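You operate a simulated robot arm through the tools that you are given. There is no shell and no other tool. Be economical: measure what you need, move in short steps, check, and stop when the job is done.

You run a simulated robot arm. Do the job below in one go: nothing can be reset, and whatever is moved stays where it is left.

TASK
Dose the washer with a scoop of powder in the cell marked WASH.
Fine: spill none; scoop back, drawer shut.

The check looks at the end state, three seconds after you hand in, the way a careful person would. Anything else that was tipped, shoved, dropped, spilled or broken makes it a failure.

THE ROBOT
A 7-joint arm with a two-finger parallel gripper, fixed in place. Base frame: the origin is at the foot of the arm, x ahead of it, y to its left, z up. Lengths are in cm, angles in rad, forces in N, time in s.
With the tool pointing down near the work surface it reaches from about 34 to 78 cm from the base axis. Its first joint turns from -2.897 to 2.897 rad. Payload 3.91 kg.
The tool frame sits at the grasp point between the pads (the TCP): z along the fingers, y along the line on which they close. The tips reach 3 cm beyond it. The gripper opens to 11 cm. The fingers are 2 cm wide and 1 cm thick; the gripper's body (4.8 by 11.2 cm) begins 5.5 cm behind the TCP.
Orientation is told as [roll, pitch, yaw] about the base's x, y, z axes, in that order, counted from this pose: with the fingers straight down and closing along the base's y, the tool's x points along the base's -x, its y along +y and its z along -z.

THE INTERFACE
- The arm moves only by the tool send_rows. Its argument "plan" is a list of rows, each a list of 3 entries, a list of its own where there are three numbers: the shift along the base's x, y, z in units of 200 mm (1.0 is 200 mm), then the turn, a rotation vector about the base's x, y, z in units of 60 degrees (1.0 is 60 degrees), then the gripper command, from -1 (shut) to 1 (fully open), values between in proportion. In form: [[[dx, dy, dz], [ax, ay, az], fingers], ...]. A call has 1 to 10 rows; each row is the pose to reach, as a shift and turn from the pose commanded when the call began. A call with a number of a shift or a turn outside -1 to 1 is refused whole. A row lasts 0.2 s, in which the tool goes at most 5 cm and 0.15 rad; a call with a longer step from one row to the next is refused whole, and so is a gripper value outside its range. Where a pose cannot be reached the arm comes as near as it can. A force on the tool above 40 N (or 10 N above the force at the start of the call, whichever is more), or a blocked arm, ends the call early, and 0.2 s more pass. Each finger travels about 15.3 cm/s and halts on what it meets, pressing with about 33 N; the grip force reading is that of the motor and also rises with nothing between the fingers. The clock runs only during rows and for 0.2 s after the last one: add rows that repeat a pose to give the fingers time. The reply holds the time, the measured pose of the TCP, the force on the tool along the base axes, the opening and the grip force, in the units named above and with some noise.
- Cameras (640 x 400 px; columns grow to the right, rows downward): "scene" is fixed at [5.07, -64.96, 157.05]; the picture's right is [0.95, -0.33, 0.00], its down [-0.20, -0.58, -0.79] and it looks along [0.26, 0.75, -0.61] (base axes); focal length 333 px, centre (320, 200). "wrist" rides on the gripper at [-3.6, 0, -5.7] in the tool frame; the picture's right is [0.00, -1.00, 0.00], its down [0.97, 0.00, -0.24] and it looks along [0.24, 0.00, 0.97] (tool axes); focal length 218 px, centre (320, 200).
- capture(camera): a new picture of that camera. The clock stands still meanwhile.
- move_column(by): slides the trunk up (or, below 0, down) by that many cm; the arm rides with it, the base frame stays. It gives what a move gives, with no picture.
- measure_at(camera, pixels): for up to 12 pixels [column, row] of the newest picture of that camera ("zoom" is the newest enlarged one), the place [x, y, z] in the base frame of the surface seen there, good to about 0.2 cm. The clock stands still meanwhile.
- inspect(camera, box): a new picture of the part [left, top, right, bottom] of that camera's present view, enlarged. The clock stands still meanwhile.
- hand_in(): hands the job in; it is judged then, once.

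Work in short steps. Measure before you move; look again where a grasp or a placing could have gone wrong, and mend it. You have 80 turns and 54 pictures in all, those below and enlarged ones among them. Open the gripper and draw the arm clear of the work before you hand the job in, unless the task says otherwise; then end with one line.

The tools are called as a command line: name --argument value ..., lists and objects as JSON in quotes. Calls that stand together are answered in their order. send_rows: Moves the arm, as the interface text tells. Its arguments: {"type":"object","properties":{"plan":{"type":"array"}},"required":["plan"]} The other tools are called the same way: move_column (by) slides the trunk up or down; capture (camera) takes a picture; measure_at (camera, pixels) gives the place of the surface under pixels of a picture; inspect (camera, box) takes an enlarged picture of a part of a camera's view; hand_in () hands the job in.

At the start:

```text
time_s: 0.0
position: [36.41, 15.92, 128.75]
tool_rot: [-0.001, 0.0, 0.0]
ft_force: [-1.5, 1.1, 0.0]
grip_width: 10.99
grip_force: 0.0
trunk travel left (down, up): [-52.5, 8.5]
```

scene: 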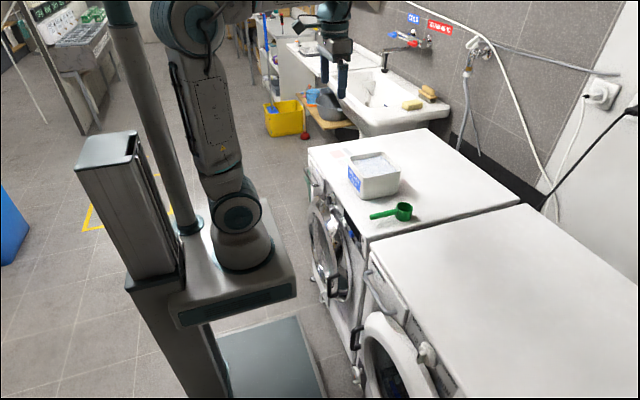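
wrist: 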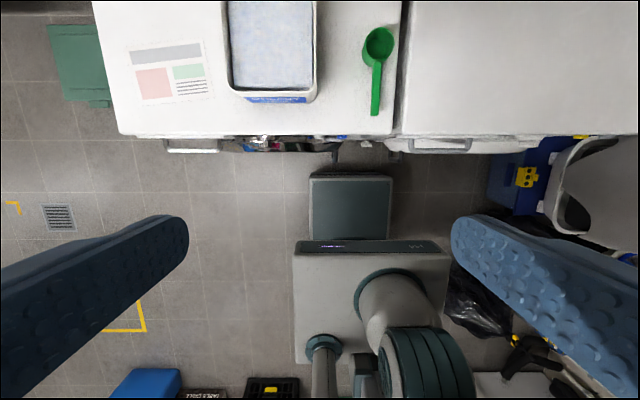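

The scene shows two washers, a powder tub near (374,172) and a green scoop at (400,212). I'll enlarge both views to find the drawer.

inspect --camera "scene" --box '[290, 120, 450, 220]'

inspect --camera "wrist" --box '[100, 0, 420, 200]'

inspect --camera "scene" --box '[290, 160, 450, 400]'

```text
4.00 times, centred on (370, 170) of scene
```

zoom: 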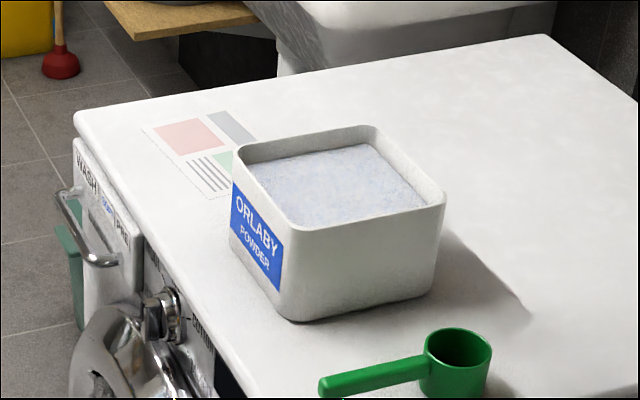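

```text
2.00 times, centred on (260, 100) of wrist
```

zoom: 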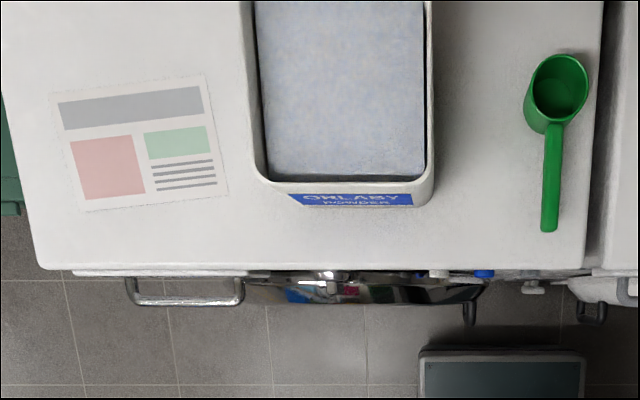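

```text
1.67 times, centred on (370, 280) of scene
```

zoom: 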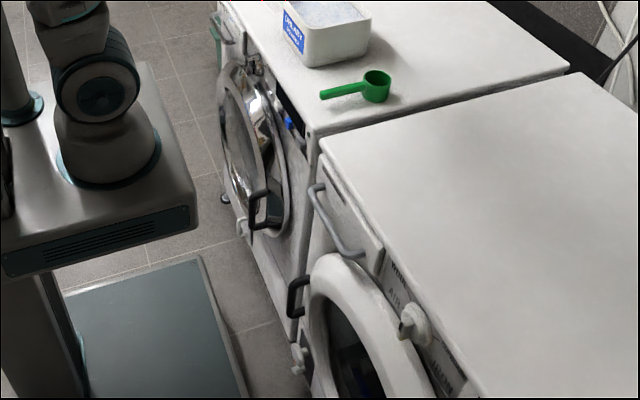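

Next I'll enlarge the drawer fronts to read their labels.

inspect --camera "scene" --box '[300, 150, 348, 200]'

measure_at --camera "zoom" --pixels '[[320, 200]]'

measure_at --camera "scene" --pixels '[[310, 150], [370, 239], [518, 203], [375, 165], [350, 165], [398, 173], [364, 199], [403, 206], [373, 216], [382, 154], [395, 190], [308, 176]]'

measure_at --camera "wrist" --pixels '[[376, 112], [376, 75], [379, 45], [379, 30], [364, 45], [394, 45], [170, 151], [215, 151], [190, 150], [270, 50], [230, 94], [312, 94]]'

```text
8.00 times, centred on (324, 175) of scene
```

zoom: 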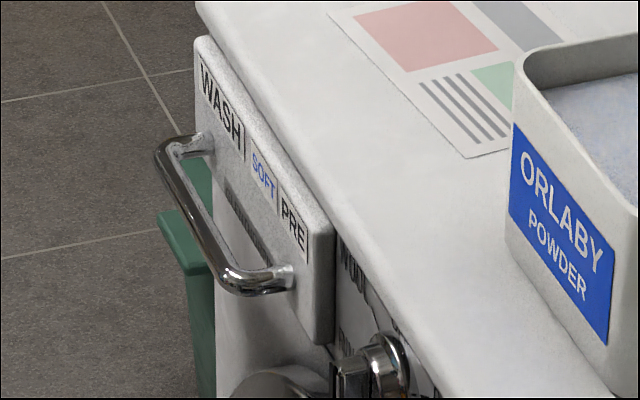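

```text
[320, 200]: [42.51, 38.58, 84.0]
```

```text
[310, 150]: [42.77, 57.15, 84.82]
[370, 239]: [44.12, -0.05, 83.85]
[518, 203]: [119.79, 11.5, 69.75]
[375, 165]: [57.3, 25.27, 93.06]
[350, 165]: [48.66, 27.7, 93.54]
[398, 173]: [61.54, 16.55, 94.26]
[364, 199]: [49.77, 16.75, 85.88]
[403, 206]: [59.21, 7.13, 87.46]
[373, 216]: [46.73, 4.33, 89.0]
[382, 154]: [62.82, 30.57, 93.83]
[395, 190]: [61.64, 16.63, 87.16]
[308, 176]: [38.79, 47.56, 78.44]
```

```text
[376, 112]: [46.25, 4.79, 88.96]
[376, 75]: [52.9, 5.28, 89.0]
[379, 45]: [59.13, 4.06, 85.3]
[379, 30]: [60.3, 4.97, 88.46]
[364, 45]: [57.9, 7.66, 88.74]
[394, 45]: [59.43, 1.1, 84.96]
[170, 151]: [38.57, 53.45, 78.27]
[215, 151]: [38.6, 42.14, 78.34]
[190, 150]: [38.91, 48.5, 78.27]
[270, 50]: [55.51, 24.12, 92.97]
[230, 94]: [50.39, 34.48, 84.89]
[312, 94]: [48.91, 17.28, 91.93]
```

The drawer's labels read WASH at the far end (high y), then SOFT, then PRE. Its handle bar is at about x 38.5, y 42–54, z 78.3, so I'll swing over it and yaw 60° in the first call.

send_rows --plan '[[[0.01, 0.11, -0.1], [0, 0, 0.125], 1], [[0.02, 0.22, -0.2], [0, 0, 0.25], 1], [[0.03, 0.33, -0.3], [0, 0, 0.375], 0.5], [[0.04, 0.45, -0.4], [0, 0, 0.5], 0], [[0.05, 0.56, -0.5], [0, 0, 0.625], 0], [[0.06, 0.68, -0.6], [0, 0, 0.75], 0], [[0.07, 0.79, -0.7], [0, 0, 0.875], 0], [[0.07, 0.9, -0.8], [0, 0, 1.0], 0]]'

```text
time_s: 1.8
position: [37.59, 33.79, 112.73]
tool_rot: [0.0, 0.0, 1.05]
ft_force: [-0.1, 0.2, 0.2]
grip_width: 5.5
grip_force: 0.1
trunk travel left (down, up): [-52.5, 8.5]
```

The pose is as commanded and nothing is touching. I'll finish the yaw to 90° and move above the handle at about (38.5, 48, 95).

send_rows --plan '[[[0.01, 0.15, -0.15], [0, 0, 0.125], 0], [[0.02, 0.3, -0.3], [0, 0, 0.25], 0], [[0.03, 0.45, -0.45], [0, 0, 0.375], 0], [[0.04, 0.6, -0.6], [0, 0, 0.5], 0], [[0.04, 0.71, -0.75], [0, 0, 0.5], 0], [[0.04, 0.71, -0.88], [0, 0, 0.5], 0]]'

capture --camera "wrist"

inspect --camera "scene" --box '[280, 100, 380, 200]'

```text
time_s: 3.2
position: [38.77, 48.16, 95.06]
tool_rot: [0.0, 0.0, 1.57]
ft_force: [0.1, -0.1, 0.5]
grip_width: 5.51
grip_force: 0.0
trunk travel left (down, up): [-52.5, 8.5]
```

```text
47 pictures are left
```

wrist: 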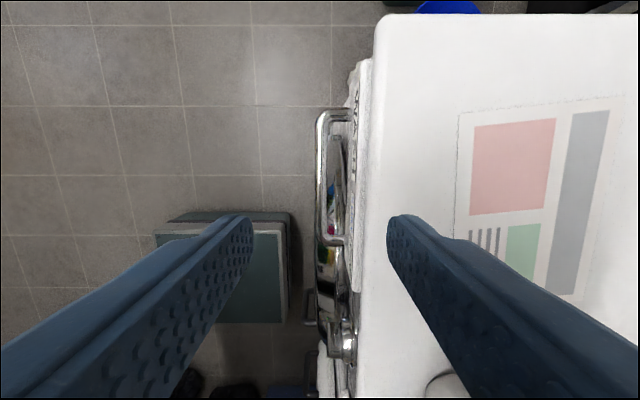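

```text
4.00 times, centred on (330, 150) of scene
```

zoom: 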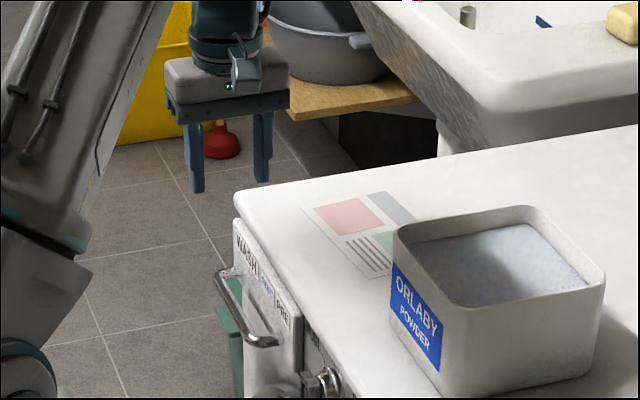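

The bar runs from about (325,115) to (325,242) in the wrist view. I'll measure the bar and the drawer front.

measure_at --camera "wrist" --pixels '[[321, 180], [321, 130], [322, 230], [318, 180], [327, 180], [346, 180], [355, 180], [362, 180], [368, 180], [380, 180], [345, 115], [340, 240]]'

inspect --camera "wrist" --box '[290, 50, 390, 260]'

```text
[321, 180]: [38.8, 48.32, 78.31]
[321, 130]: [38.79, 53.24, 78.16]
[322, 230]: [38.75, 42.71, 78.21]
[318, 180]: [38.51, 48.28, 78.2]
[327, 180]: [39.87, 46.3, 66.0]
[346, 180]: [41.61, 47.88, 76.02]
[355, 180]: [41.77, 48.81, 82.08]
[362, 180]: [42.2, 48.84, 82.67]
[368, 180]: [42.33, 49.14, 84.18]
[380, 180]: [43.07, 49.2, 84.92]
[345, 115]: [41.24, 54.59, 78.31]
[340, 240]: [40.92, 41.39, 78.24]
```

```text
1.90 times, centred on (340, 155) of wrist
```

zoom: 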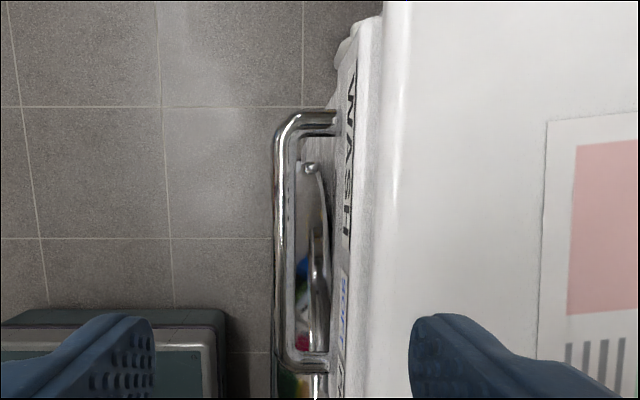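

The bar centre is x≈38.7, z≈77.8, and the front panel is at x≈41.6, which leaves a 2.4 cm gap. I'll narrow the gripper to 2.6 cm and descend to TCP z≈80, which keeps the body above the worktop.

send_rows --plan '[[[0, 0, 0], [0, 0, 0], -0.53], [[0, 0, -0.2], [0, 0, 0], -0.53], [[0, 0, -0.4], [0, 0, 0], -0.53], [[0, 0, -0.55], [0, 0, 0], -0.53], [[0, 0, -0.65], [0, 0, 0], -0.53], [[0, 0, -0.72], [0, 0, 0], -0.53], [[0, 0, -0.757], [0, 0, 0], -0.53], [[0, 0, -0.757], [0, 0, 0], -1], [[0, 0, -0.757], [0, 0, 0], -1]]'

```text
time_s: 5.2
position: [38.68, 48.06, 80.13]
tool_rot: [0.002, 0.0, 1.572]
ft_force: [3.8, -0.3, 2.3]
grip_width: 1.35
grip_force: 44.9
trunk travel left (down, up): [-52.5, 8.5]
```

The bar is gripped at width 1.35. I'll pull the drawer out gently along −x by 8 cm.

send_rows --plan '[[[-0.05, 0, 0], [0, 0, 0], -1], [[-0.1, 0, 0], [0, 0, 0], -1], [[-0.2, 0, 0], [0, 0, 0], -1], [[-0.3, 0, 0], [0, 0, 0], -1], [[-0.4, 0, 0], [0, 0, 0], -1], [[-0.4, 0, 0], [0, 0, 0], -1]]'

capture --camera "scene"

```text
time_s: 6.6
position: [30.66, 48.07, 80.19]
tool_rot: [0.002, 0.002, 1.57]
ft_force: [-1.7, -1.5, -10.0]
grip_width: 1.37
grip_force: 45.1
trunk travel left (down, up): [-52.5, 8.5]
```

```text
44 pictures are left
```

scene: 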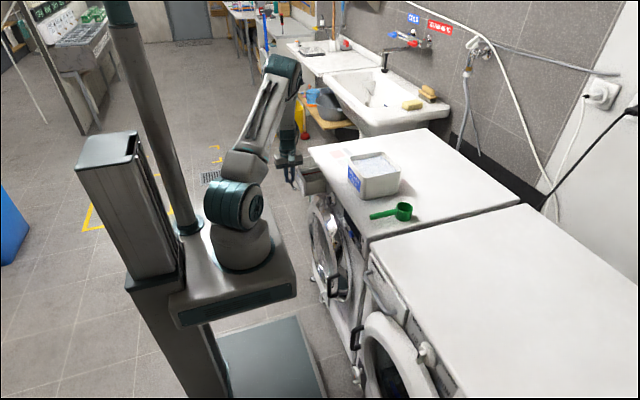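

The drawer follows the pull with low force. I'll pull on until it nears its stop, and the force limit will end the call if it reaches it.

send_rows --plan '[[[-0.08, 0, 0], [0, 0, 0], -1], [[-0.16, 0, 0], [0, 0, 0], -1], [[-0.24, 0, 0], [0, 0, 0], -1], [[-0.32, 0, 0], [0, 0, 0], -1], [[-0.4, 0, 0], [0, 0, 0], -1], [[-0.4, 0, 0], [0, 0, 0], -1]]'

inspect --camera "scene" --box '[260, 130, 380, 210]'

```text
time_s: 8.0
position: [22.56, 48.07, 80.08]
tool_rot: [0.0, 0.004, 1.571]
ft_force: [-1.1, -12.1, -29.3]
grip_width: 1.36
grip_force: 45.1
trunk travel left (down, up): [-52.5, 8.5]
```

```text
5.00 times, centred on (320, 170) of scene
```

zoom: 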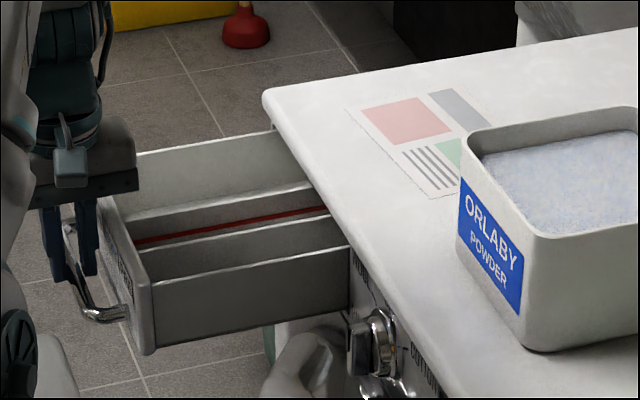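

The drawer is open 16 cm and the cells are visible, but a side force is building, so I'll stop here. I'll open slightly and rise straight up.

send_rows --plan '[[[0, 0, 0], [0, 0, 0], -0.53], [[0, 0, 0], [0, 0, 0], -0.53], [[0, 0, 0.1], [0, 0, 0], -0.53], [[0, 0, 0.25], [0, 0, 0], -0.53], [[0, 0, 0.45], [0, 0, 0], -0.53], [[0.1, 0, 0.65], [0, 0, 0], -0.53], [[0.2, 0, 0.8], [0, 0, 0], 0]]'

capture --camera "wrist"

```text
time_s: 9.6
position: [26.47, 48.3, 96.33]
tool_rot: [0.001, 0.001, 1.569]
ft_force: [-0.1, -0.6, 0.6]
grip_width: 5.5
grip_force: 0.1
trunk travel left (down, up): [-52.5, 8.5]
```

```text
42 pictures are left
```

wrist: 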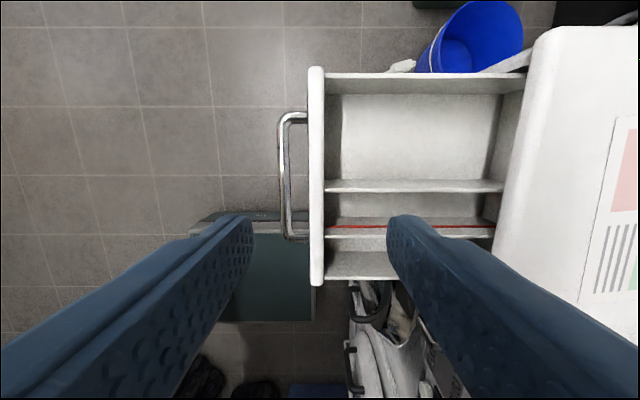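

The WASH cell is the large one, spanning about (335,90) to (500,180). I'll measure its bounds.

measure_at --camera "wrist" --pixels '[[317, 180], [420, 77], [420, 185], [340, 135], [420, 135], [490, 135], [510, 135], [283, 180], [317, 70], [317, 282], [420, 230], [519, 150]]'

```text
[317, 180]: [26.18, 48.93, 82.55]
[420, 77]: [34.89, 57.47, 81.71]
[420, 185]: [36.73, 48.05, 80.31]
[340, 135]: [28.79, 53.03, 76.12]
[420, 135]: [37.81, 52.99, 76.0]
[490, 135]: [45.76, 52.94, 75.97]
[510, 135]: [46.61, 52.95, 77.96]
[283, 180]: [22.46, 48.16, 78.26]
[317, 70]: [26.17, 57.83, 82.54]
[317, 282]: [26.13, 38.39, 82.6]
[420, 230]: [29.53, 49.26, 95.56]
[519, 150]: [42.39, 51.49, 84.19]
```

The WASH cell is x 27.5–42, y 48.3–57.2, floor z 76. I'll now travel high toward the scoop while turning the yaw back.

send_rows --plan '[[[0.05, -0.05, 0.2], [0, 0, -0.125], 0], [[0.1, -0.15, 0.4], [0, 0, -0.25], 0], [[0.2, -0.3, 0.5], [0, 0, -0.375], 0], [[0.3, -0.45, 0.5], [0, 0, -0.5], 0], [[0.4, -0.6, 0.5], [0, 0, -0.625], 0], [[0.5, -0.75, 0.5], [0, 0, -0.75], 0], [[0.6, -0.88, 0.5], [0, 0, -0.875], 0], [[0.7, -1.0, 0.5], [0, 0, -1.0], 0]]'

send_rows --plan '[[[0.05, -0.2, 0], [0, 0, -0.1], 0], [[0.1, -0.4, 0], [0, 0, -0.2], 0], [[0.15, -0.6, 0], [0, 0, -0.3], 0], [[0.2, -0.8, 0], [0, 0, -0.4], 0], [[0.3, -1.0, 0], [0, 0, -0.5], 0], [[0.36, -1.0, 0], [0, 0, -0.5], 0]]'

capture --camera "wrist"

```text
time_s: 11.4
position: [40.53, 27.97, 106.06]
tool_rot: [0.001, 0.001, 0.52]
ft_force: [-0.2, -0.8, -0.3]
grip_width: 5.51
grip_force: 0.1
trunk travel left (down, up): [-52.5, 8.5]
```

```text
time_s: 12.8
position: [47.76, 8.08, 106.23]
tool_rot: [0.0, -0.001, -0.001]
ft_force: [0.6, -0.8, -0.6]
grip_width: 5.48
grip_force: 0.0
trunk travel left (down, up): [-52.5, 8.5]
```

```text
41 pictures are left
```

wrist: 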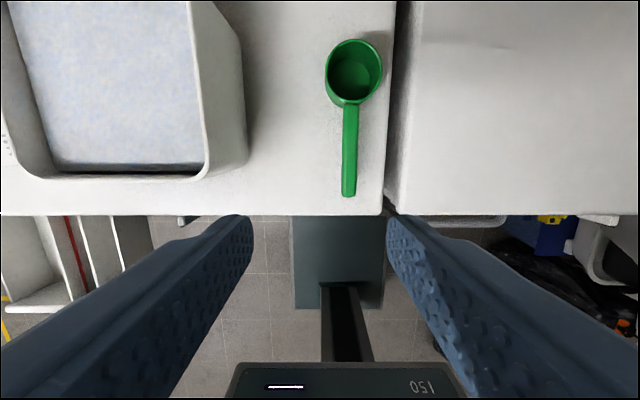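

The scoop's handle is at columns 341–357 and rows 105–195, with the cup around (353,70). I'll measure it precisely, along with the tub edges.

measure_at --camera "wrist" --pixels '[[348, 193], [348, 150], [350, 112], [342, 150], [355, 150], [350, 104], [328, 70], [381, 66], [355, 41], [353, 75], [350, 52], [203, 150]]'

inspect --camera "scene" --box '[340, 140, 440, 230]'

```text
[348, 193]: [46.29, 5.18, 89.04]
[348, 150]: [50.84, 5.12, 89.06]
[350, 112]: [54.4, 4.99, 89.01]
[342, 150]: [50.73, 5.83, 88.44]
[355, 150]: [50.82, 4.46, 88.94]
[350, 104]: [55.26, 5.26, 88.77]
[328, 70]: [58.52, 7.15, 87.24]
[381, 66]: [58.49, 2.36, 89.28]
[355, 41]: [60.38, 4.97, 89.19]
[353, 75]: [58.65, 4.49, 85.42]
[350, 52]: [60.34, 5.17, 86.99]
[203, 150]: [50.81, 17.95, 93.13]
```

```text
4.44 times, centred on (390, 185) of scene
```

zoom: 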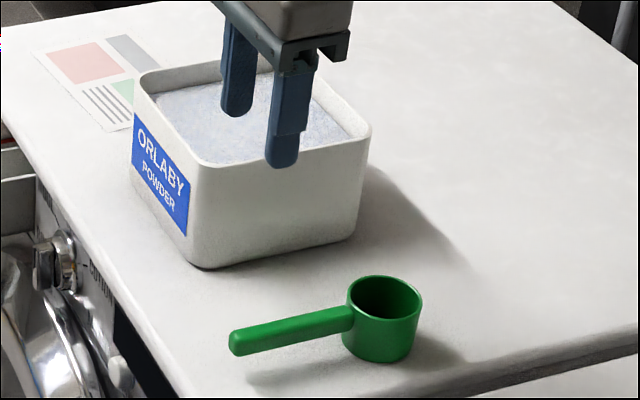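

The handle is centred at y≈5.1, top z 89.05, x 46–55, and the cup centre is (57.8, 4.9) with outer diameter 5.2. I'll descend on the handle at x≈47.7 and TCP z≈88.7, then close.

send_rows --plan '[[[0, -0.149, 0], [0, 0, 0], 0], [[0, -0.149, -0.2], [0, 0, 0], 0], [[0, -0.149, -0.4], [0, 0, 0], 0], [[0, -0.149, -0.6], [0, 0, 0], 0], [[0, -0.149, -0.75], [0, 0, 0], 0], [[0, -0.149, -0.83], [0, 0, 0], 0], [[0, -0.149, -0.875], [0, 0, 0], 0], [[0, -0.149, -0.875], [0, 0, 0], -1], [[0, -0.149, -0.875], [0, 0, 0], -1], [[0, -0.149, -0.875], [0, 0, 0], -1]]'

inspect --camera "scene" --box '[340, 140, 440, 230]'

```text
time_s: 15.0
position: [47.94, 4.91, 88.62]
tool_rot: [0.0, 0.0, 0.0]
ft_force: [1.0, -0.5, -0.7]
grip_width: 1.52
grip_force: 32.6
trunk travel left (down, up): [-52.5, 8.5]
```

```text
4.44 times, centred on (390, 185) of scene
```

zoom: 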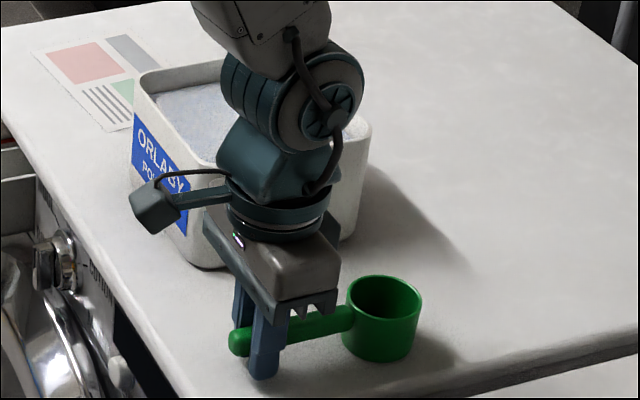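

The scoop is gripped at 1.52 cm and it hasn't moved. I'll lift it straight up.

send_rows --plan '[[[0, 0, 0.05], [0, 0, 0], -1], [[0, 0, 0.2], [0, 0, 0], -1], [[0, 0, 0.4], [0, 0, 0], -1], [[0, 0, 0.6], [0, 0, 0], -1], [[0, 0, 0.8], [0, 0, 0], -1], [[0, 0, 0.9], [0, 0, 0], -1]]'

capture --camera "wrist"

capture --camera "scene"

```text
time_s: 16.4
position: [47.65, 5.33, 106.9]
tool_rot: [0.0, 0.001, 0.0]
ft_force: [0.2, -0.3, -1.0]
grip_width: 1.53
grip_force: 33.4
trunk travel left (down, up): [-52.5, 8.5]
```

```text
38 pictures are left
```

wrist: 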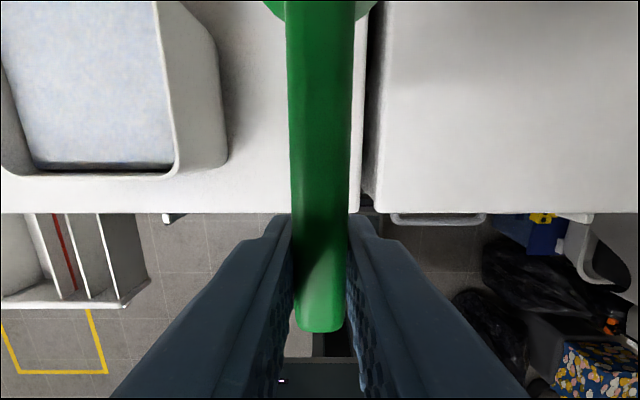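

```text
37 pictures are left
```

scene: 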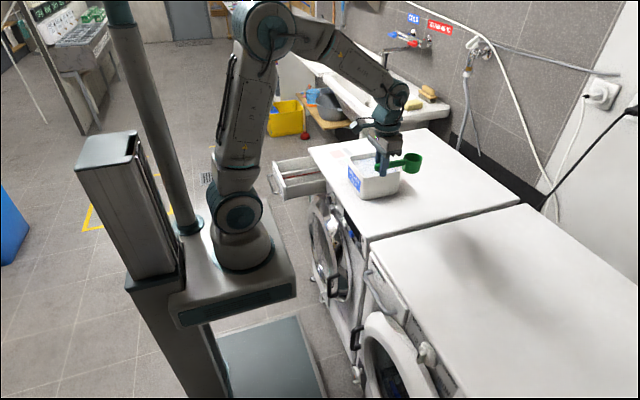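

The scoop is level in the grip, and the cup is 10 cm ahead of the TCP with its bottom 3.75 cm below. I'll move over the tub at y≈25, then look to measure its inner walls before tilting.

send_rows --plan '[[[0, 0.15, 0.02], [0, 0, 0], -1], [[0, 0.3, 0.05], [0, 0, 0], -1], [[0, 0.5, 0.1], [0, 0, 0], -1], [[0, 0.7, 0.1], [0, 0, 0], -1], [[0, 0.87, 0.1], [0, 0, 0], -1], [[0, 0.98, 0.1], [0, 0, 0], -1], [[0, 0.98, 0.1], [0, 0, 0], -1]]'

capture --camera "wrist"

capture --camera "scene"

```text
time_s: 18.0
position: [48.04, 24.77, 108.7]
tool_rot: [0.0, 0.001, -0.001]
ft_force: [-0.5, -0.1, -0.9]
grip_width: 1.51
grip_force: 32.6
trunk travel left (down, up): [-52.5, 8.5]
```

```text
36 pictures are left
```

wrist: 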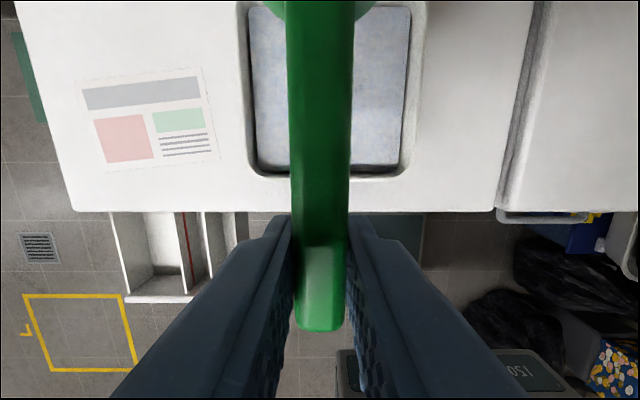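

```text
35 pictures are left
```

scene: 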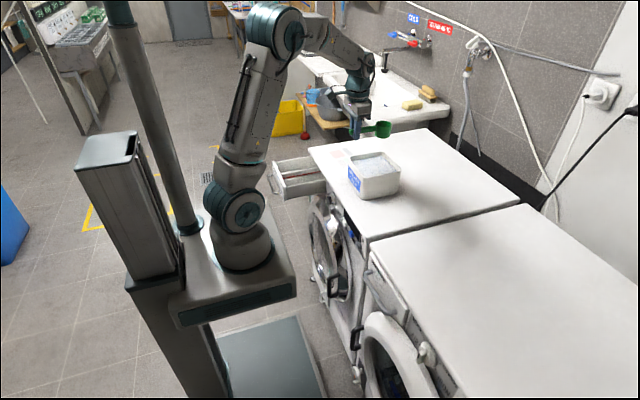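

The tub rim is visible in both views, at wrist (250,160)–(415,160) and scene (350,160)–(400,170). I'll measure its walls and the powder level.

measure_at --camera "scene" --pixels '[[383, 152], [380, 155], [384, 157], [397, 168], [401, 171], [350, 162], [354, 163], [364, 177], [375, 165], [390, 168]]'

measure_at --camera "wrist" --pixels '[[246, 100], [254, 100], [260, 100], [405, 60], [415, 60], [422, 60], [375, 168], [375, 174], [375, 162], [270, 150], [390, 150]]'

inspect --camera "scene" --box '[330, 110, 420, 200]'

```text
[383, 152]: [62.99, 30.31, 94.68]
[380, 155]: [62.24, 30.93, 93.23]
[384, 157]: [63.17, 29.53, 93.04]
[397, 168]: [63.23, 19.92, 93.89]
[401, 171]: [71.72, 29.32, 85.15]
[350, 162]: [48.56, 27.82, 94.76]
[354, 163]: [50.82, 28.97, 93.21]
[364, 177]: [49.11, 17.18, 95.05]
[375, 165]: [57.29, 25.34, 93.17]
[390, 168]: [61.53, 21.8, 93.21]
```

```text
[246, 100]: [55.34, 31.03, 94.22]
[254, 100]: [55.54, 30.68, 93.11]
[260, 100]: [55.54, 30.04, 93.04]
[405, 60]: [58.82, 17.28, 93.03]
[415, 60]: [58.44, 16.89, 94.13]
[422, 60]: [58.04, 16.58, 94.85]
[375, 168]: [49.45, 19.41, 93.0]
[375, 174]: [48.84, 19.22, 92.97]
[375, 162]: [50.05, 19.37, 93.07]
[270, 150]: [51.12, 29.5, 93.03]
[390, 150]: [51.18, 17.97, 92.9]
```

```text
4.44 times, centred on (375, 155) of scene
```

zoom: 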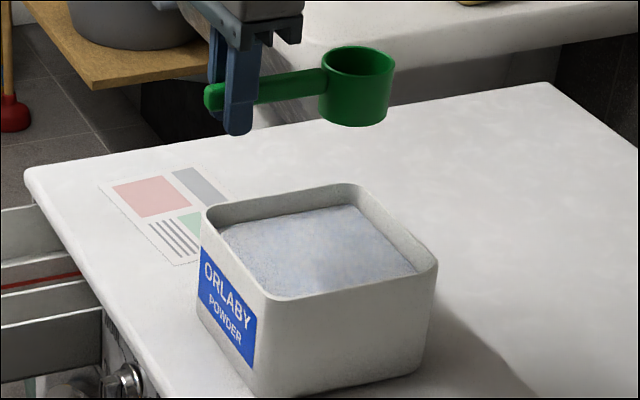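

The tub's interior is x 49–63.2, y 17.2–30.9, rim z 95, powder z 93. I'll tilt the scoop 45° nose-down above it, where the cup's low point stays near z 97.

send_rows --plan '[[[0, -0.01, 0], [0, 0.125, 0], -1], [[0, -0.02, 0], [0, 0.25, 0], -1], [[0, -0.03, 0], [0, 0.375, 0], -1], [[0, -0.035, 0], [0, 0.5, 0], -1], [[0, -0.035, 0], [0, 0.625, 0], -1], [[0, -0.035, 0], [0, 0.75, 0], -1], [[0, -0.035, 0], [0, 0.75, 0], -1]]'

inspect --camera "scene" --box '[330, 110, 420, 200]'

capture --camera "wrist"

```text
time_s: 19.6
position: [47.86, 23.98, 108.62]
tool_rot: [0.0, 0.788, -0.001]
ft_force: [0.8, -0.9, -0.5]
grip_width: 1.52
grip_force: 33.2
trunk travel left (down, up): [-52.5, 8.5]
```

```text
4.44 times, centred on (375, 155) of scene
```

zoom: 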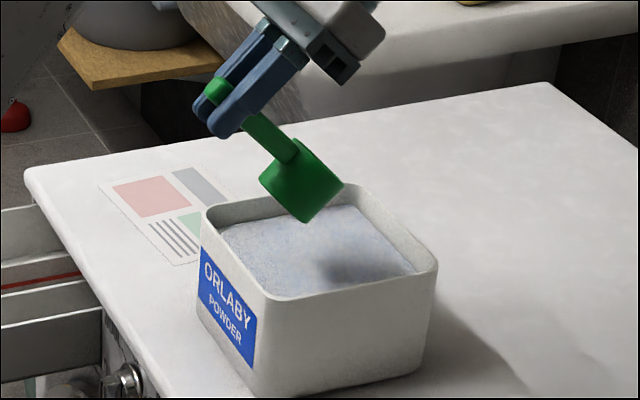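

```text
32 pictures are left
```

wrist: 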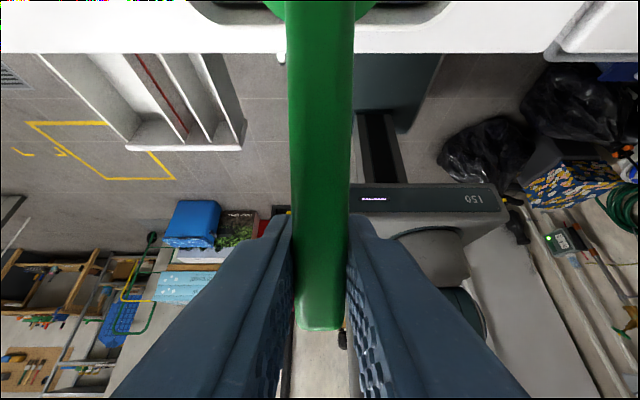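

The tilt is as planned and the cup is over the tub, clear of the walls. I'll descend to TCP z≈98.4, putting the lip 3 cm under the powder, and push forward 2 cm.

send_rows --plan '[[[0, 0, -0.15], [0, 0, 0], -1], [[0, 0, -0.25], [0, 0, 0], -1], [[0.01, 0, -0.33], [0, 0, 0], -1], [[0.02, 0, -0.41], [0, 0, 0], -1], [[0.04, 0, -0.47], [0, 0, 0], -1], [[0.06, 0, -0.51], [0, 0, 0], -1], [[0.09, 0, -0.51], [0, 0, 0], -1], [[0.12, 0, -0.51], [0, 0, 0], -1]]'

inspect --camera "scene" --box '[330, 110, 420, 200]'

```text
time_s: 21.4
position: [50.2, 23.96, 98.52]
tool_rot: [-0.002, 0.785, -0.003]
ft_force: [-0.2, 0.4, -1.1]
grip_width: 1.5
grip_force: 33.0
trunk travel left (down, up): [-52.5, 8.5]
```

```text
4.44 times, centred on (375, 155) of scene
```

zoom: 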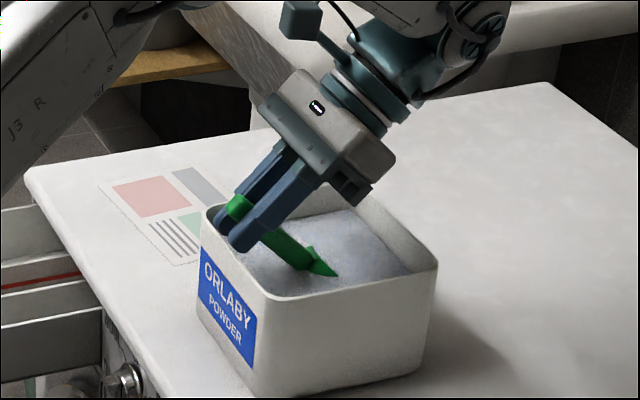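

There's no contact force and the cup is buried in the powder. I'll rotate the nose up, raise it through the surface, then lift and level.

send_rows --plan '[[[0, 0, 0], [0, -0.083, 0], -1], [[0, 0, 0], [0, -0.167, 0], -1], [[0, 0, 0], [0, -0.25, 0], -1], [[0, 0, 0.02], [0, -0.31, 0], -1], [[0, 0, 0.06], [0, -0.37, 0], -1], [[0, 0, 0.11], [0, -0.43, 0], -1], [[0, 0, 0.18], [0, -0.52, 0], -1], [[0, 0, 0.26], [0, -0.62, 0], -1], [[0, 0, 0.34], [0, -0.7, 0], -1], [[0, 0, 0.4], [0, -0.75, 0], -1]]'

inspect --camera "scene" --box '[340, 110, 430, 200]'

```text
time_s: 23.6
position: [50.44, 24.12, 106.41]
tool_rot: [0.0, -0.003, -0.003]
ft_force: [-0.8, 0.0, -0.9]
grip_width: 1.51
grip_force: 32.9
trunk travel left (down, up): [-52.5, 8.5]
```

```text
4.44 times, centred on (385, 155) of scene
```

zoom: 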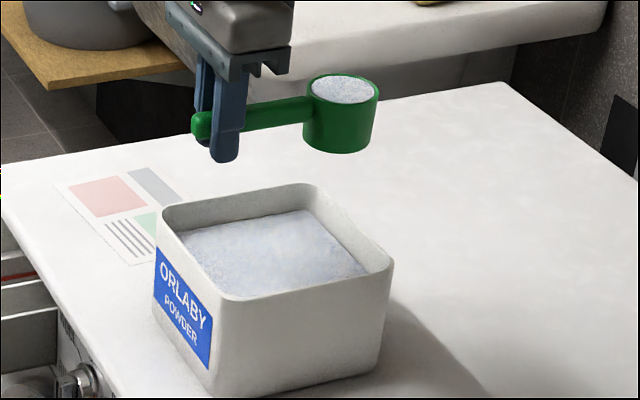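

The cup is full and level with no visible overflow. I'll carry it smoothly toward the drawer, turning the yaw so the handle points +y.

send_rows --plan '[[[-0.01, 0.015, 0], [0, 0, 0.03], -1], [[-0.03, 0.045, 0], [0, 0, 0.09], -1], [[-0.07, 0.1, 0], [0, 0, 0.17], -1], [[-0.12, 0.17, 0], [0, 0, 0.27], -1], [[-0.17, 0.24, 0], [0, 0, 0.38], -1], [[-0.23, 0.32, 0], [0, 0, 0.5], -1], [[-0.28, 0.39, 0], [0, 0, 0.6], -1], [[-0.32, 0.45, 0], [0, 0, 0.68], -1], [[-0.34, 0.48, 0], [0, 0, 0.73], -1], [[-0.35, 0.49, 0], [0, 0, 0.75], -1]]'

send_rows --plan '[[[-0.01, 0.015, 0], [0, 0, 0.03], -1], [[-0.03, 0.045, 0], [0, 0, 0.09], -1], [[-0.07, 0.1, -0.02], [0, 0, 0.17], -1], [[-0.12, 0.17, -0.05], [0, 0, 0.27], -1], [[-0.18, 0.24, -0.1], [0, 0, 0.38], -1], [[-0.24, 0.32, -0.15], [0, 0, 0.5], -1], [[-0.3, 0.39, -0.2], [0, 0, 0.6], -1], [[-0.34, 0.45, -0.25], [0, 0, 0.68], -1], [[-0.36, 0.47, -0.28], [0, 0, 0.73], -1], [[-0.37, 0.48, -0.3], [0, 0, 0.75], -1]]'

inspect --camera "scene" --box '[260, 100, 400, 200]'

capture --camera "wrist"

```text
time_s: 25.8
position: [43.11, 33.74, 106.49]
tool_rot: [0.0, 0.0, 0.785]
ft_force: [0.5, -0.4, -1.1]
grip_width: 1.5
grip_force: 33.1
trunk travel left (down, up): [-52.5, 8.5]
```

```text
time_s: 28.0
position: [35.76, 43.33, 100.48]
tool_rot: [-0.001, -0.001, 1.571]
ft_force: [0.7, -0.2, -1.2]
grip_width: 1.54
grip_force: 32.9
trunk travel left (down, up): [-52.5, 8.5]
```

```text
4.00 times, centred on (330, 150) of scene
```

zoom: 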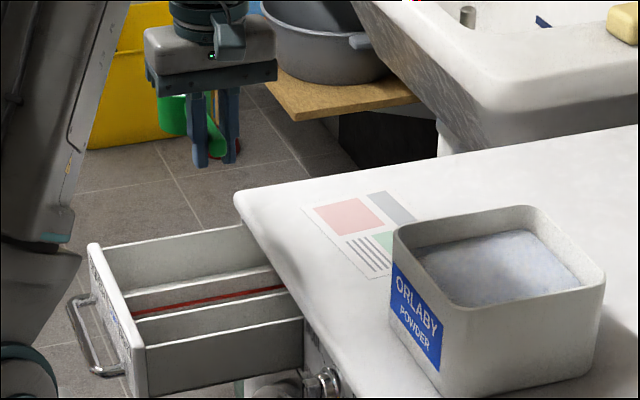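

```text
28 pictures are left
```

wrist: 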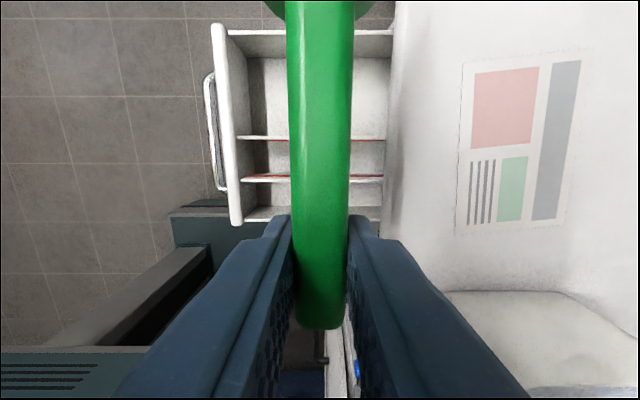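

The scoop is over the WASH cell with its handle along +y. I'll descend to TCP z≈91 while tipping the nose down 25°, which puts the cup centre near (35.8, 52.6).

send_rows --plan '[[[0.005, 0, -0.05], [0, 0, 0], -1], [[0.01, 0, -0.15], [0, 0, 0], -1], [[0.01, 0, -0.27], [0, 0, 0], -1], [[0.01, 0, -0.37], [-0.07, 0, 0], -1], [[0.01, 0, -0.43], [-0.16, 0, 0], -1], [[0.01, 0, -0.46], [-0.26, 0, 0], -1], [[0.01, 0, -0.475], [-0.35, 0, 0], -1], [[0.01, 0, -0.475], [-0.417, 0, 0], -1]]'

inspect --camera "scene" --box '[260, 100, 400, 200]'

```text
time_s: 29.8
position: [36.03, 43.45, 90.91]
tool_rot: [0.0, 0.439, 1.571]
ft_force: [-0.3, 0.2, -1.0]
grip_width: 1.52
grip_force: 32.7
trunk travel left (down, up): [-52.5, 8.5]
```

```text
4.00 times, centred on (330, 150) of scene
```

zoom: 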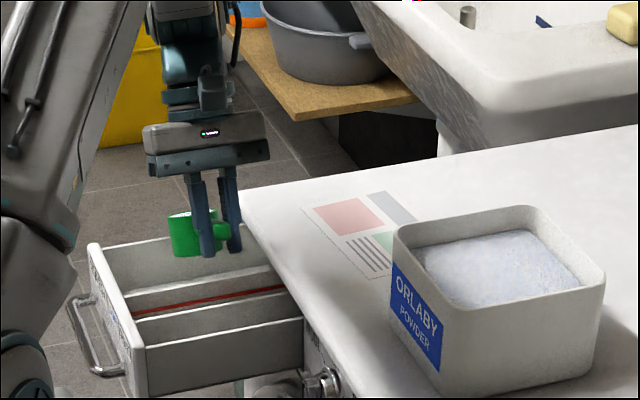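

The cup is over the cell. I'll roll about the handle axis toward −x by 60° and check.

send_rows --plan '[[[0, 0, 0], [0, -0.113, 0.053], -1], [[0, 0, 0], [0, -0.226, 0.106], -1], [[0, 0, 0], [0, -0.34, 0.159], -1], [[0, 0, 0], [0, -0.453, 0.211], -1], [[0, 0, 0], [0, -0.566, 0.264], -1], [[0, 0, 0], [0, -0.68, 0.317], -1], [[0, 0, 0], [0, -0.793, 0.37], -1], [[0, 0, 0], [0, -0.906, 0.423], -1]]'

inspect --camera "scene" --box '[240, 90, 380, 200]'

capture --camera "wrist"

```text
time_s: 31.6
position: [36.04, 43.53, 90.84]
tool_rot: [-1.048, 0.436, 1.571]
ft_force: [-0.4, -0.3, -0.8]
grip_width: 1.51
grip_force: 32.5
trunk travel left (down, up): [-52.5, 8.5]
```

```text
3.64 times, centred on (310, 145) of scene
```

zoom: 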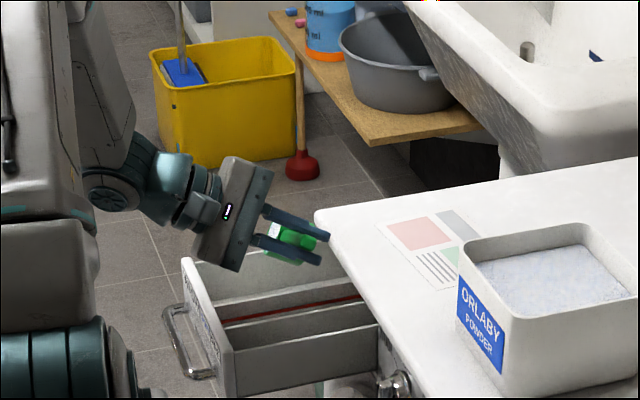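

```text
25 pictures are left
```

wrist: 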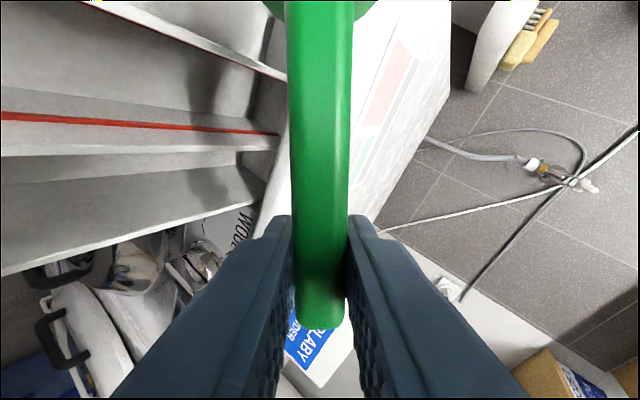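

At 60° of roll the powder is likely already flowing and clearances are good. I'll continue to 90°, pause, then go to 120° while rising for hand clearance over the drawer front.

send_rows --plan '[[[0, 0, 0.01], [0, -0.113, 0.053], -1], [[0, 0, 0.02], [0, -0.226, 0.106], -1], [[0, 0, 0.03], [0, -0.34, 0.159], -1], [[0, 0, 0.04], [0, -0.453, 0.211], -1], [[0, 0, 0.04], [0, -0.453, 0.211], -1], [[0, 0, 0.12], [0, -0.566, 0.264], -1], [[0, 0, 0.2], [0, -0.68, 0.317], -1], [[0, 0, 0.28], [0, -0.793, 0.37], -1], [[0, 0, 0.35], [0, -0.906, 0.423], -1], [[0, 0, 0.35], [0, -0.906, 0.423], -1]]'

inspect --camera "scene" --box '[240, 90, 380, 200]'

```text
time_s: 33.8
position: [36.07, 43.35, 97.95]
tool_rot: [-2.095, 0.437, 1.571]
ft_force: [-0.2, -0.5, -0.3]
grip_width: 1.51
grip_force: 33.5
trunk travel left (down, up): [-52.5, 8.5]
```

```text
3.64 times, centred on (310, 145) of scene
```

zoom: 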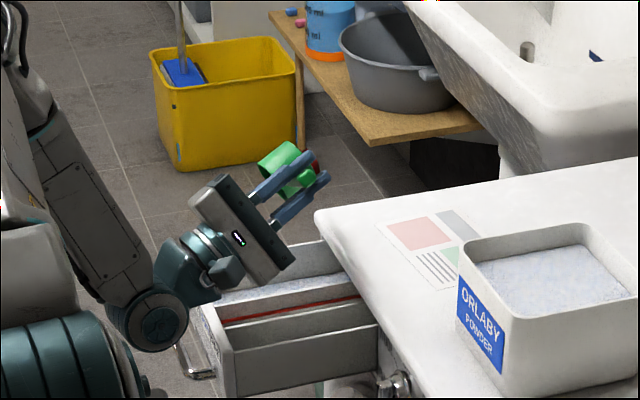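

Powder now shows in the WASH cell and the cup is draining. I'll enlarge the cup and cell for a closer look.

inspect --camera "scene" --box '[280, 120, 340, 200]'

```text
5.00 times, centred on (310, 160) of scene
```

zoom: 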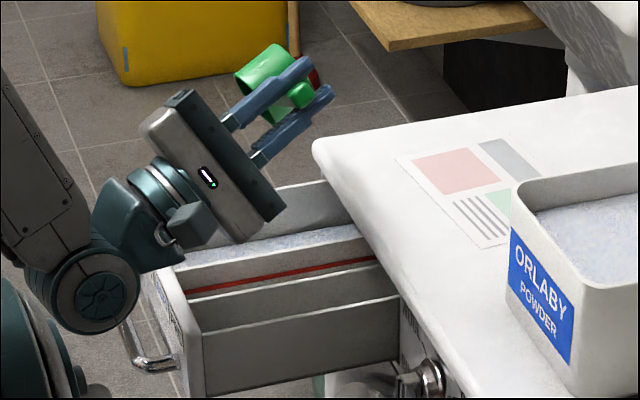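

The cup looks empty. I'll roll back to upright while staying high.

send_rows --plan '[[[0, 0, 0.02], [0, 0.113, -0.053], -1], [[0, 0, 0.04], [0, 0.226, -0.106], -1], [[0, 0, 0.06], [0, 0.34, -0.159], -1], [[0, 0, 0.08], [0, 0.453, -0.211], -1], [[0, 0, 0.1], [0, 0.566, -0.264], -1], [[0, 0, 0.1], [0, 0.68, -0.317], -1], [[0, 0, 0.1], [0, 0.793, -0.37], -1], [[0, 0, 0.1], [0, 0.906, -0.423], -1]]'

send_rows --plan '[[[0, 0, 0], [0, 0.113, -0.053], -1], [[0, 0, 0], [0, 0.226, -0.106], -1], [[0, 0, 0], [0, 0.34, -0.159], -1], [[0, 0, 0], [0, 0.453, -0.211], -1], [[0, 0, 0], [0, 0.566, -0.264], -1], [[0, 0, 0], [0, 0.68, -0.317], -1], [[0, 0, 0], [0, 0.793, -0.37], -1], [[0, 0, 0], [0, 0.906, -0.423], -1]]'

send_rows --plan '[[[0, 0, 0.05], [0.1, 0, 0], -1], [[0, 0, 0.1], [0.21, 0, 0], -1], [[0, 0, 0.15], [0.32, 0, 0], -1], [[0, 0, 0.2], [0.417, 0, 0], -1], [[0, 0, 0.2], [0.417, 0, 0], -1]]'

capture --camera "wrist"

inspect --camera "scene" --box '[270, 100, 390, 210]'

```text
time_s: 35.6
position: [36.09, 43.25, 99.83]
tool_rot: [-1.045, 0.435, 1.571]
ft_force: [-0.4, 0.4, -0.6]
grip_width: 1.51
grip_force: 32.5
trunk travel left (down, up): [-52.5, 8.5]
```

```text
time_s: 37.4
position: [36.08, 43.4, 100.07]
tool_rot: [0.005, 0.438, 1.573]
ft_force: [-0.9, -0.8, 0.6]
grip_width: 1.52
grip_force: 33.1
trunk travel left (down, up): [-52.5, 8.5]
```

```text
time_s: 38.6
position: [36.12, 43.44, 103.88]
tool_rot: [0.0, -0.001, 1.571]
ft_force: [-0.6, 0.3, 0.2]
grip_width: 1.53
grip_force: 32.8
trunk travel left (down, up): [-52.5, 8.5]
```

```text
22 pictures are left
```

wrist: 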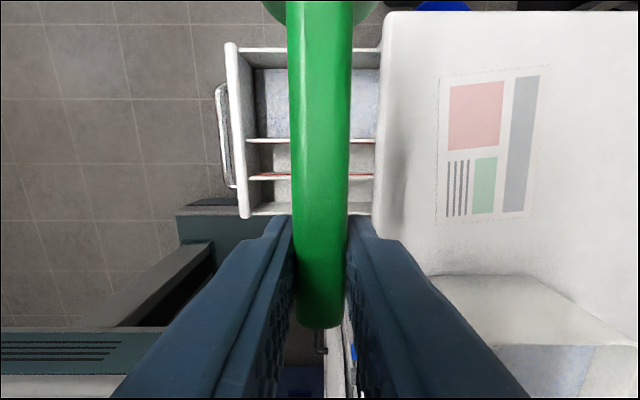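

```text
3.64 times, centred on (330, 155) of scene
```

zoom: 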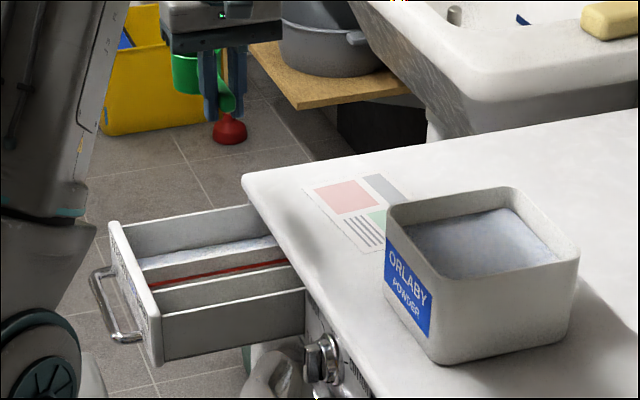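

All the powder is in the WASH cell and the rest is clean. I'll carry the scoop back to its original spot, travelling high.

send_rows --plan '[[[0.02, -0.08, 0.03], [0, 0, -0.1], -1], [[0.06, -0.2, 0.06], [0, 0, -0.2], -1], [[0.1, -0.33, 0.1], [0, 0, -0.32], -1], [[0.15, -0.46, 0.1], [0, 0, -0.44], -1], [[0.2, -0.6, 0.1], [0, 0, -0.56], -1], [[0.25, -0.73, 0.1], [0, 0, -0.68], -1], [[0.3, -0.86, 0.1], [0, 0, -0.8], -1], [[0.35, -0.98, 0.1], [0, 0, -0.9], -1]]'

send_rows --plan '[[[0.04, -0.15, 0], [0, 0, -0.1], -1], [[0.08, -0.3, 0], [0, 0, -0.2], -1], [[0.13, -0.45, 0], [0, 0, -0.3], -1], [[0.18, -0.6, 0], [0, 0, -0.4], -1], [[0.22, -0.75, 0], [0, 0, -0.5], -1], [[0.235, -0.87, -0.05], [0, 0, -0.6], -1], [[0.235, -0.94, -0.1], [0, 0, -0.6], -1], [[0.235, -0.94, -0.1], [0, 0, -0.6], -1]]'

inspect --camera "scene" --box '[340, 120, 460, 230]'

```text
time_s: 40.4
position: [42.89, 23.98, 106.09]
tool_rot: [0.001, -0.001, 0.626]
ft_force: [1.0, 0.3, -1.0]
grip_width: 1.51
grip_force: 33.0
trunk travel left (down, up): [-52.5, 8.5]
```

```text
time_s: 42.2
position: [47.72, 4.63, 104.19]
tool_rot: [-0.001, 0.0, -0.002]
ft_force: [0.6, -0.6, -0.6]
grip_width: 1.52
grip_force: 32.8
trunk travel left (down, up): [-52.5, 8.5]
```

```text
3.64 times, centred on (400, 175) of scene
```

zoom: 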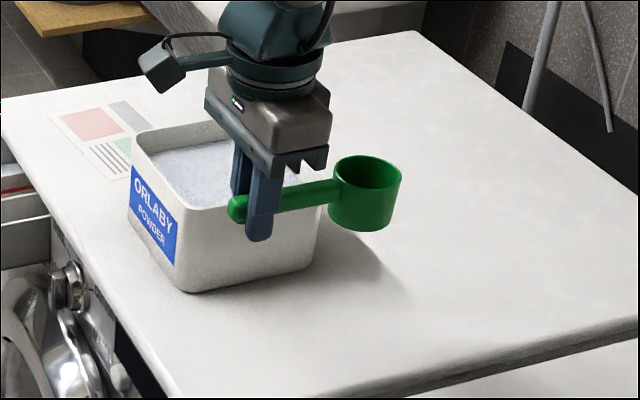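

The cup is empty and level. Dead reckoning puts the original grasp pose 15.3 cm below, so I'll lower to 0.1 cm above it, slowly at the end, without releasing.

send_rows --plan '[[[0.005, 0.005, -0.15], [0, 0, 0], -1], [[0.005, 0.005, -0.35], [0, 0, 0], -1], [[0.005, 0.005, -0.52], [0, 0, 0], -1], [[0.005, 0.005, -0.65], [0, 0, 0], -1], [[0.005, 0.005, -0.72], [0, 0, 0], -1], [[0.005, 0.005, -0.75], [0, 0, 0], -1], [[0.005, 0.005, -0.761], [0, 0, 0], -1], [[0.005, 0.005, -0.761], [0, 0, 0], -1]]'

inspect --camera "scene" --box '[360, 180, 430, 230]'

```text
time_s: 44.0
position: [47.83, 4.98, 88.74]
tool_rot: [0.0, -0.004, -0.003]
ft_force: [1.3, -0.6, 9.5]
grip_width: 1.52
grip_force: 33.2
trunk travel left (down, up): [-52.5, 8.5]
```

```text
8.00 times, centred on (395, 205) of scene
```

zoom: 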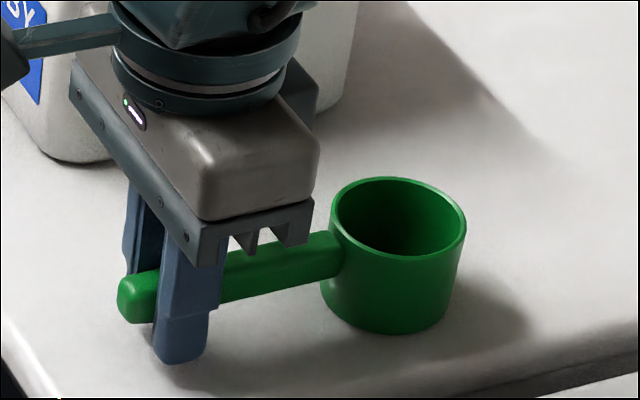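

The 9.5 N upward force shows the scoop is resting on the top. I'll open slowly and retreat straight up.

send_rows --plan '[[[0, 0, 0], [0, 0, 0], -0.6], [[0, 0, 0], [0, 0, 0], -0.2], [[0, 0, 0], [0, 0, 0], -0.1], [[0, 0, 0.1], [0, 0, 0], -0.1], [[0, 0, 0.3], [0, 0, 0], -0.1], [[0, 0, 0.5], [0, 0, 0], 0], [[0, 0, 0.7], [0, 0, 0], 0], [[0, 0, 0.9], [0, 0, 0], 0]]'

capture --camera "wrist"

```text
time_s: 45.8
position: [47.44, 5.2, 107.12]
tool_rot: [0.0, 0.002, 0.0]
ft_force: [-0.4, 0.3, 0.3]
grip_width: 5.53
grip_force: 0.1
trunk travel left (down, up): [-52.5, 8.5]
```

```text
18 pictures are left
```

wrist: 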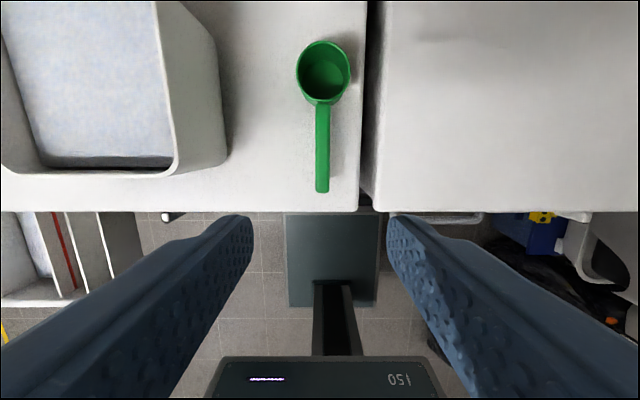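

The scoop stands where it was. I'll go back to the drawer handle, starting with the reverse travel.

send_rows --plan '[[[-0.03, 0.12, 0], [0, 0, 0.1], 0], [[-0.07, 0.25, 0], [0, 0, 0.22], 0], [[-0.12, 0.4, 0], [0, 0, 0.34], 0], [[-0.17, 0.55, 0], [0, 0, 0.46], 0], [[-0.22, 0.7, 0], [0, 0, 0.58], 0], [[-0.28, 0.85, 0], [0, 0, 0.7], 0], [[-0.33, 1.0, 0], [0, 0, 0.82], 0]]'

send_rows --plan '[[[-0.1, 0.13, 0], [0, 0, 0.12], 0], [[-0.2, 0.27, 0], [0, 0, 0.24], 0], [[-0.3, 0.41, 0], [0, 0, 0.36], 0], [[-0.4, 0.55, 0], [0, 0, 0.48], 0], [[-0.5, 0.7, 0], [0, 0, 0.58], 0], [[-0.6, 0.85, 0], [0, 0, 0.68], 0], [[-0.7, 1.0, 0], [0, 0, 0.68], 0], [[-0.85, 1.0, 0], [0, 0, 0.68], -0.53], [[-0.93, 1.0, -0.2], [0, 0, 0.68], -0.53], [[-0.93, 1.0, -0.4], [0, 0, 0.68], -0.53]]'

capture --camera "wrist"

```text
time_s: 47.4
position: [41.23, 25.2, 106.77]
tool_rot: [0.0, 0.0, 0.858]
ft_force: [-0.4, -0.5, -0.5]
grip_width: 5.52
grip_force: 0.1
trunk travel left (down, up): [-52.5, 8.5]
```

```text
time_s: 49.6
position: [22.6, 45.29, 98.73]
tool_rot: [-0.001, 0.001, 1.571]
ft_force: [0.6, 0.1, 0.1]
grip_width: 2.6
grip_force: 0.1
trunk travel left (down, up): [-52.5, 8.5]
```

```text
17 pictures are left
```

wrist: 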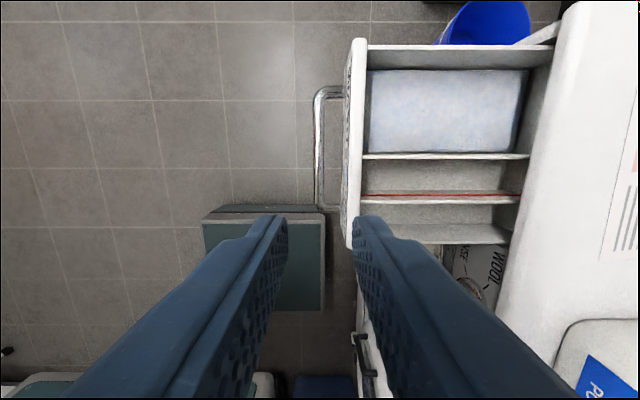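

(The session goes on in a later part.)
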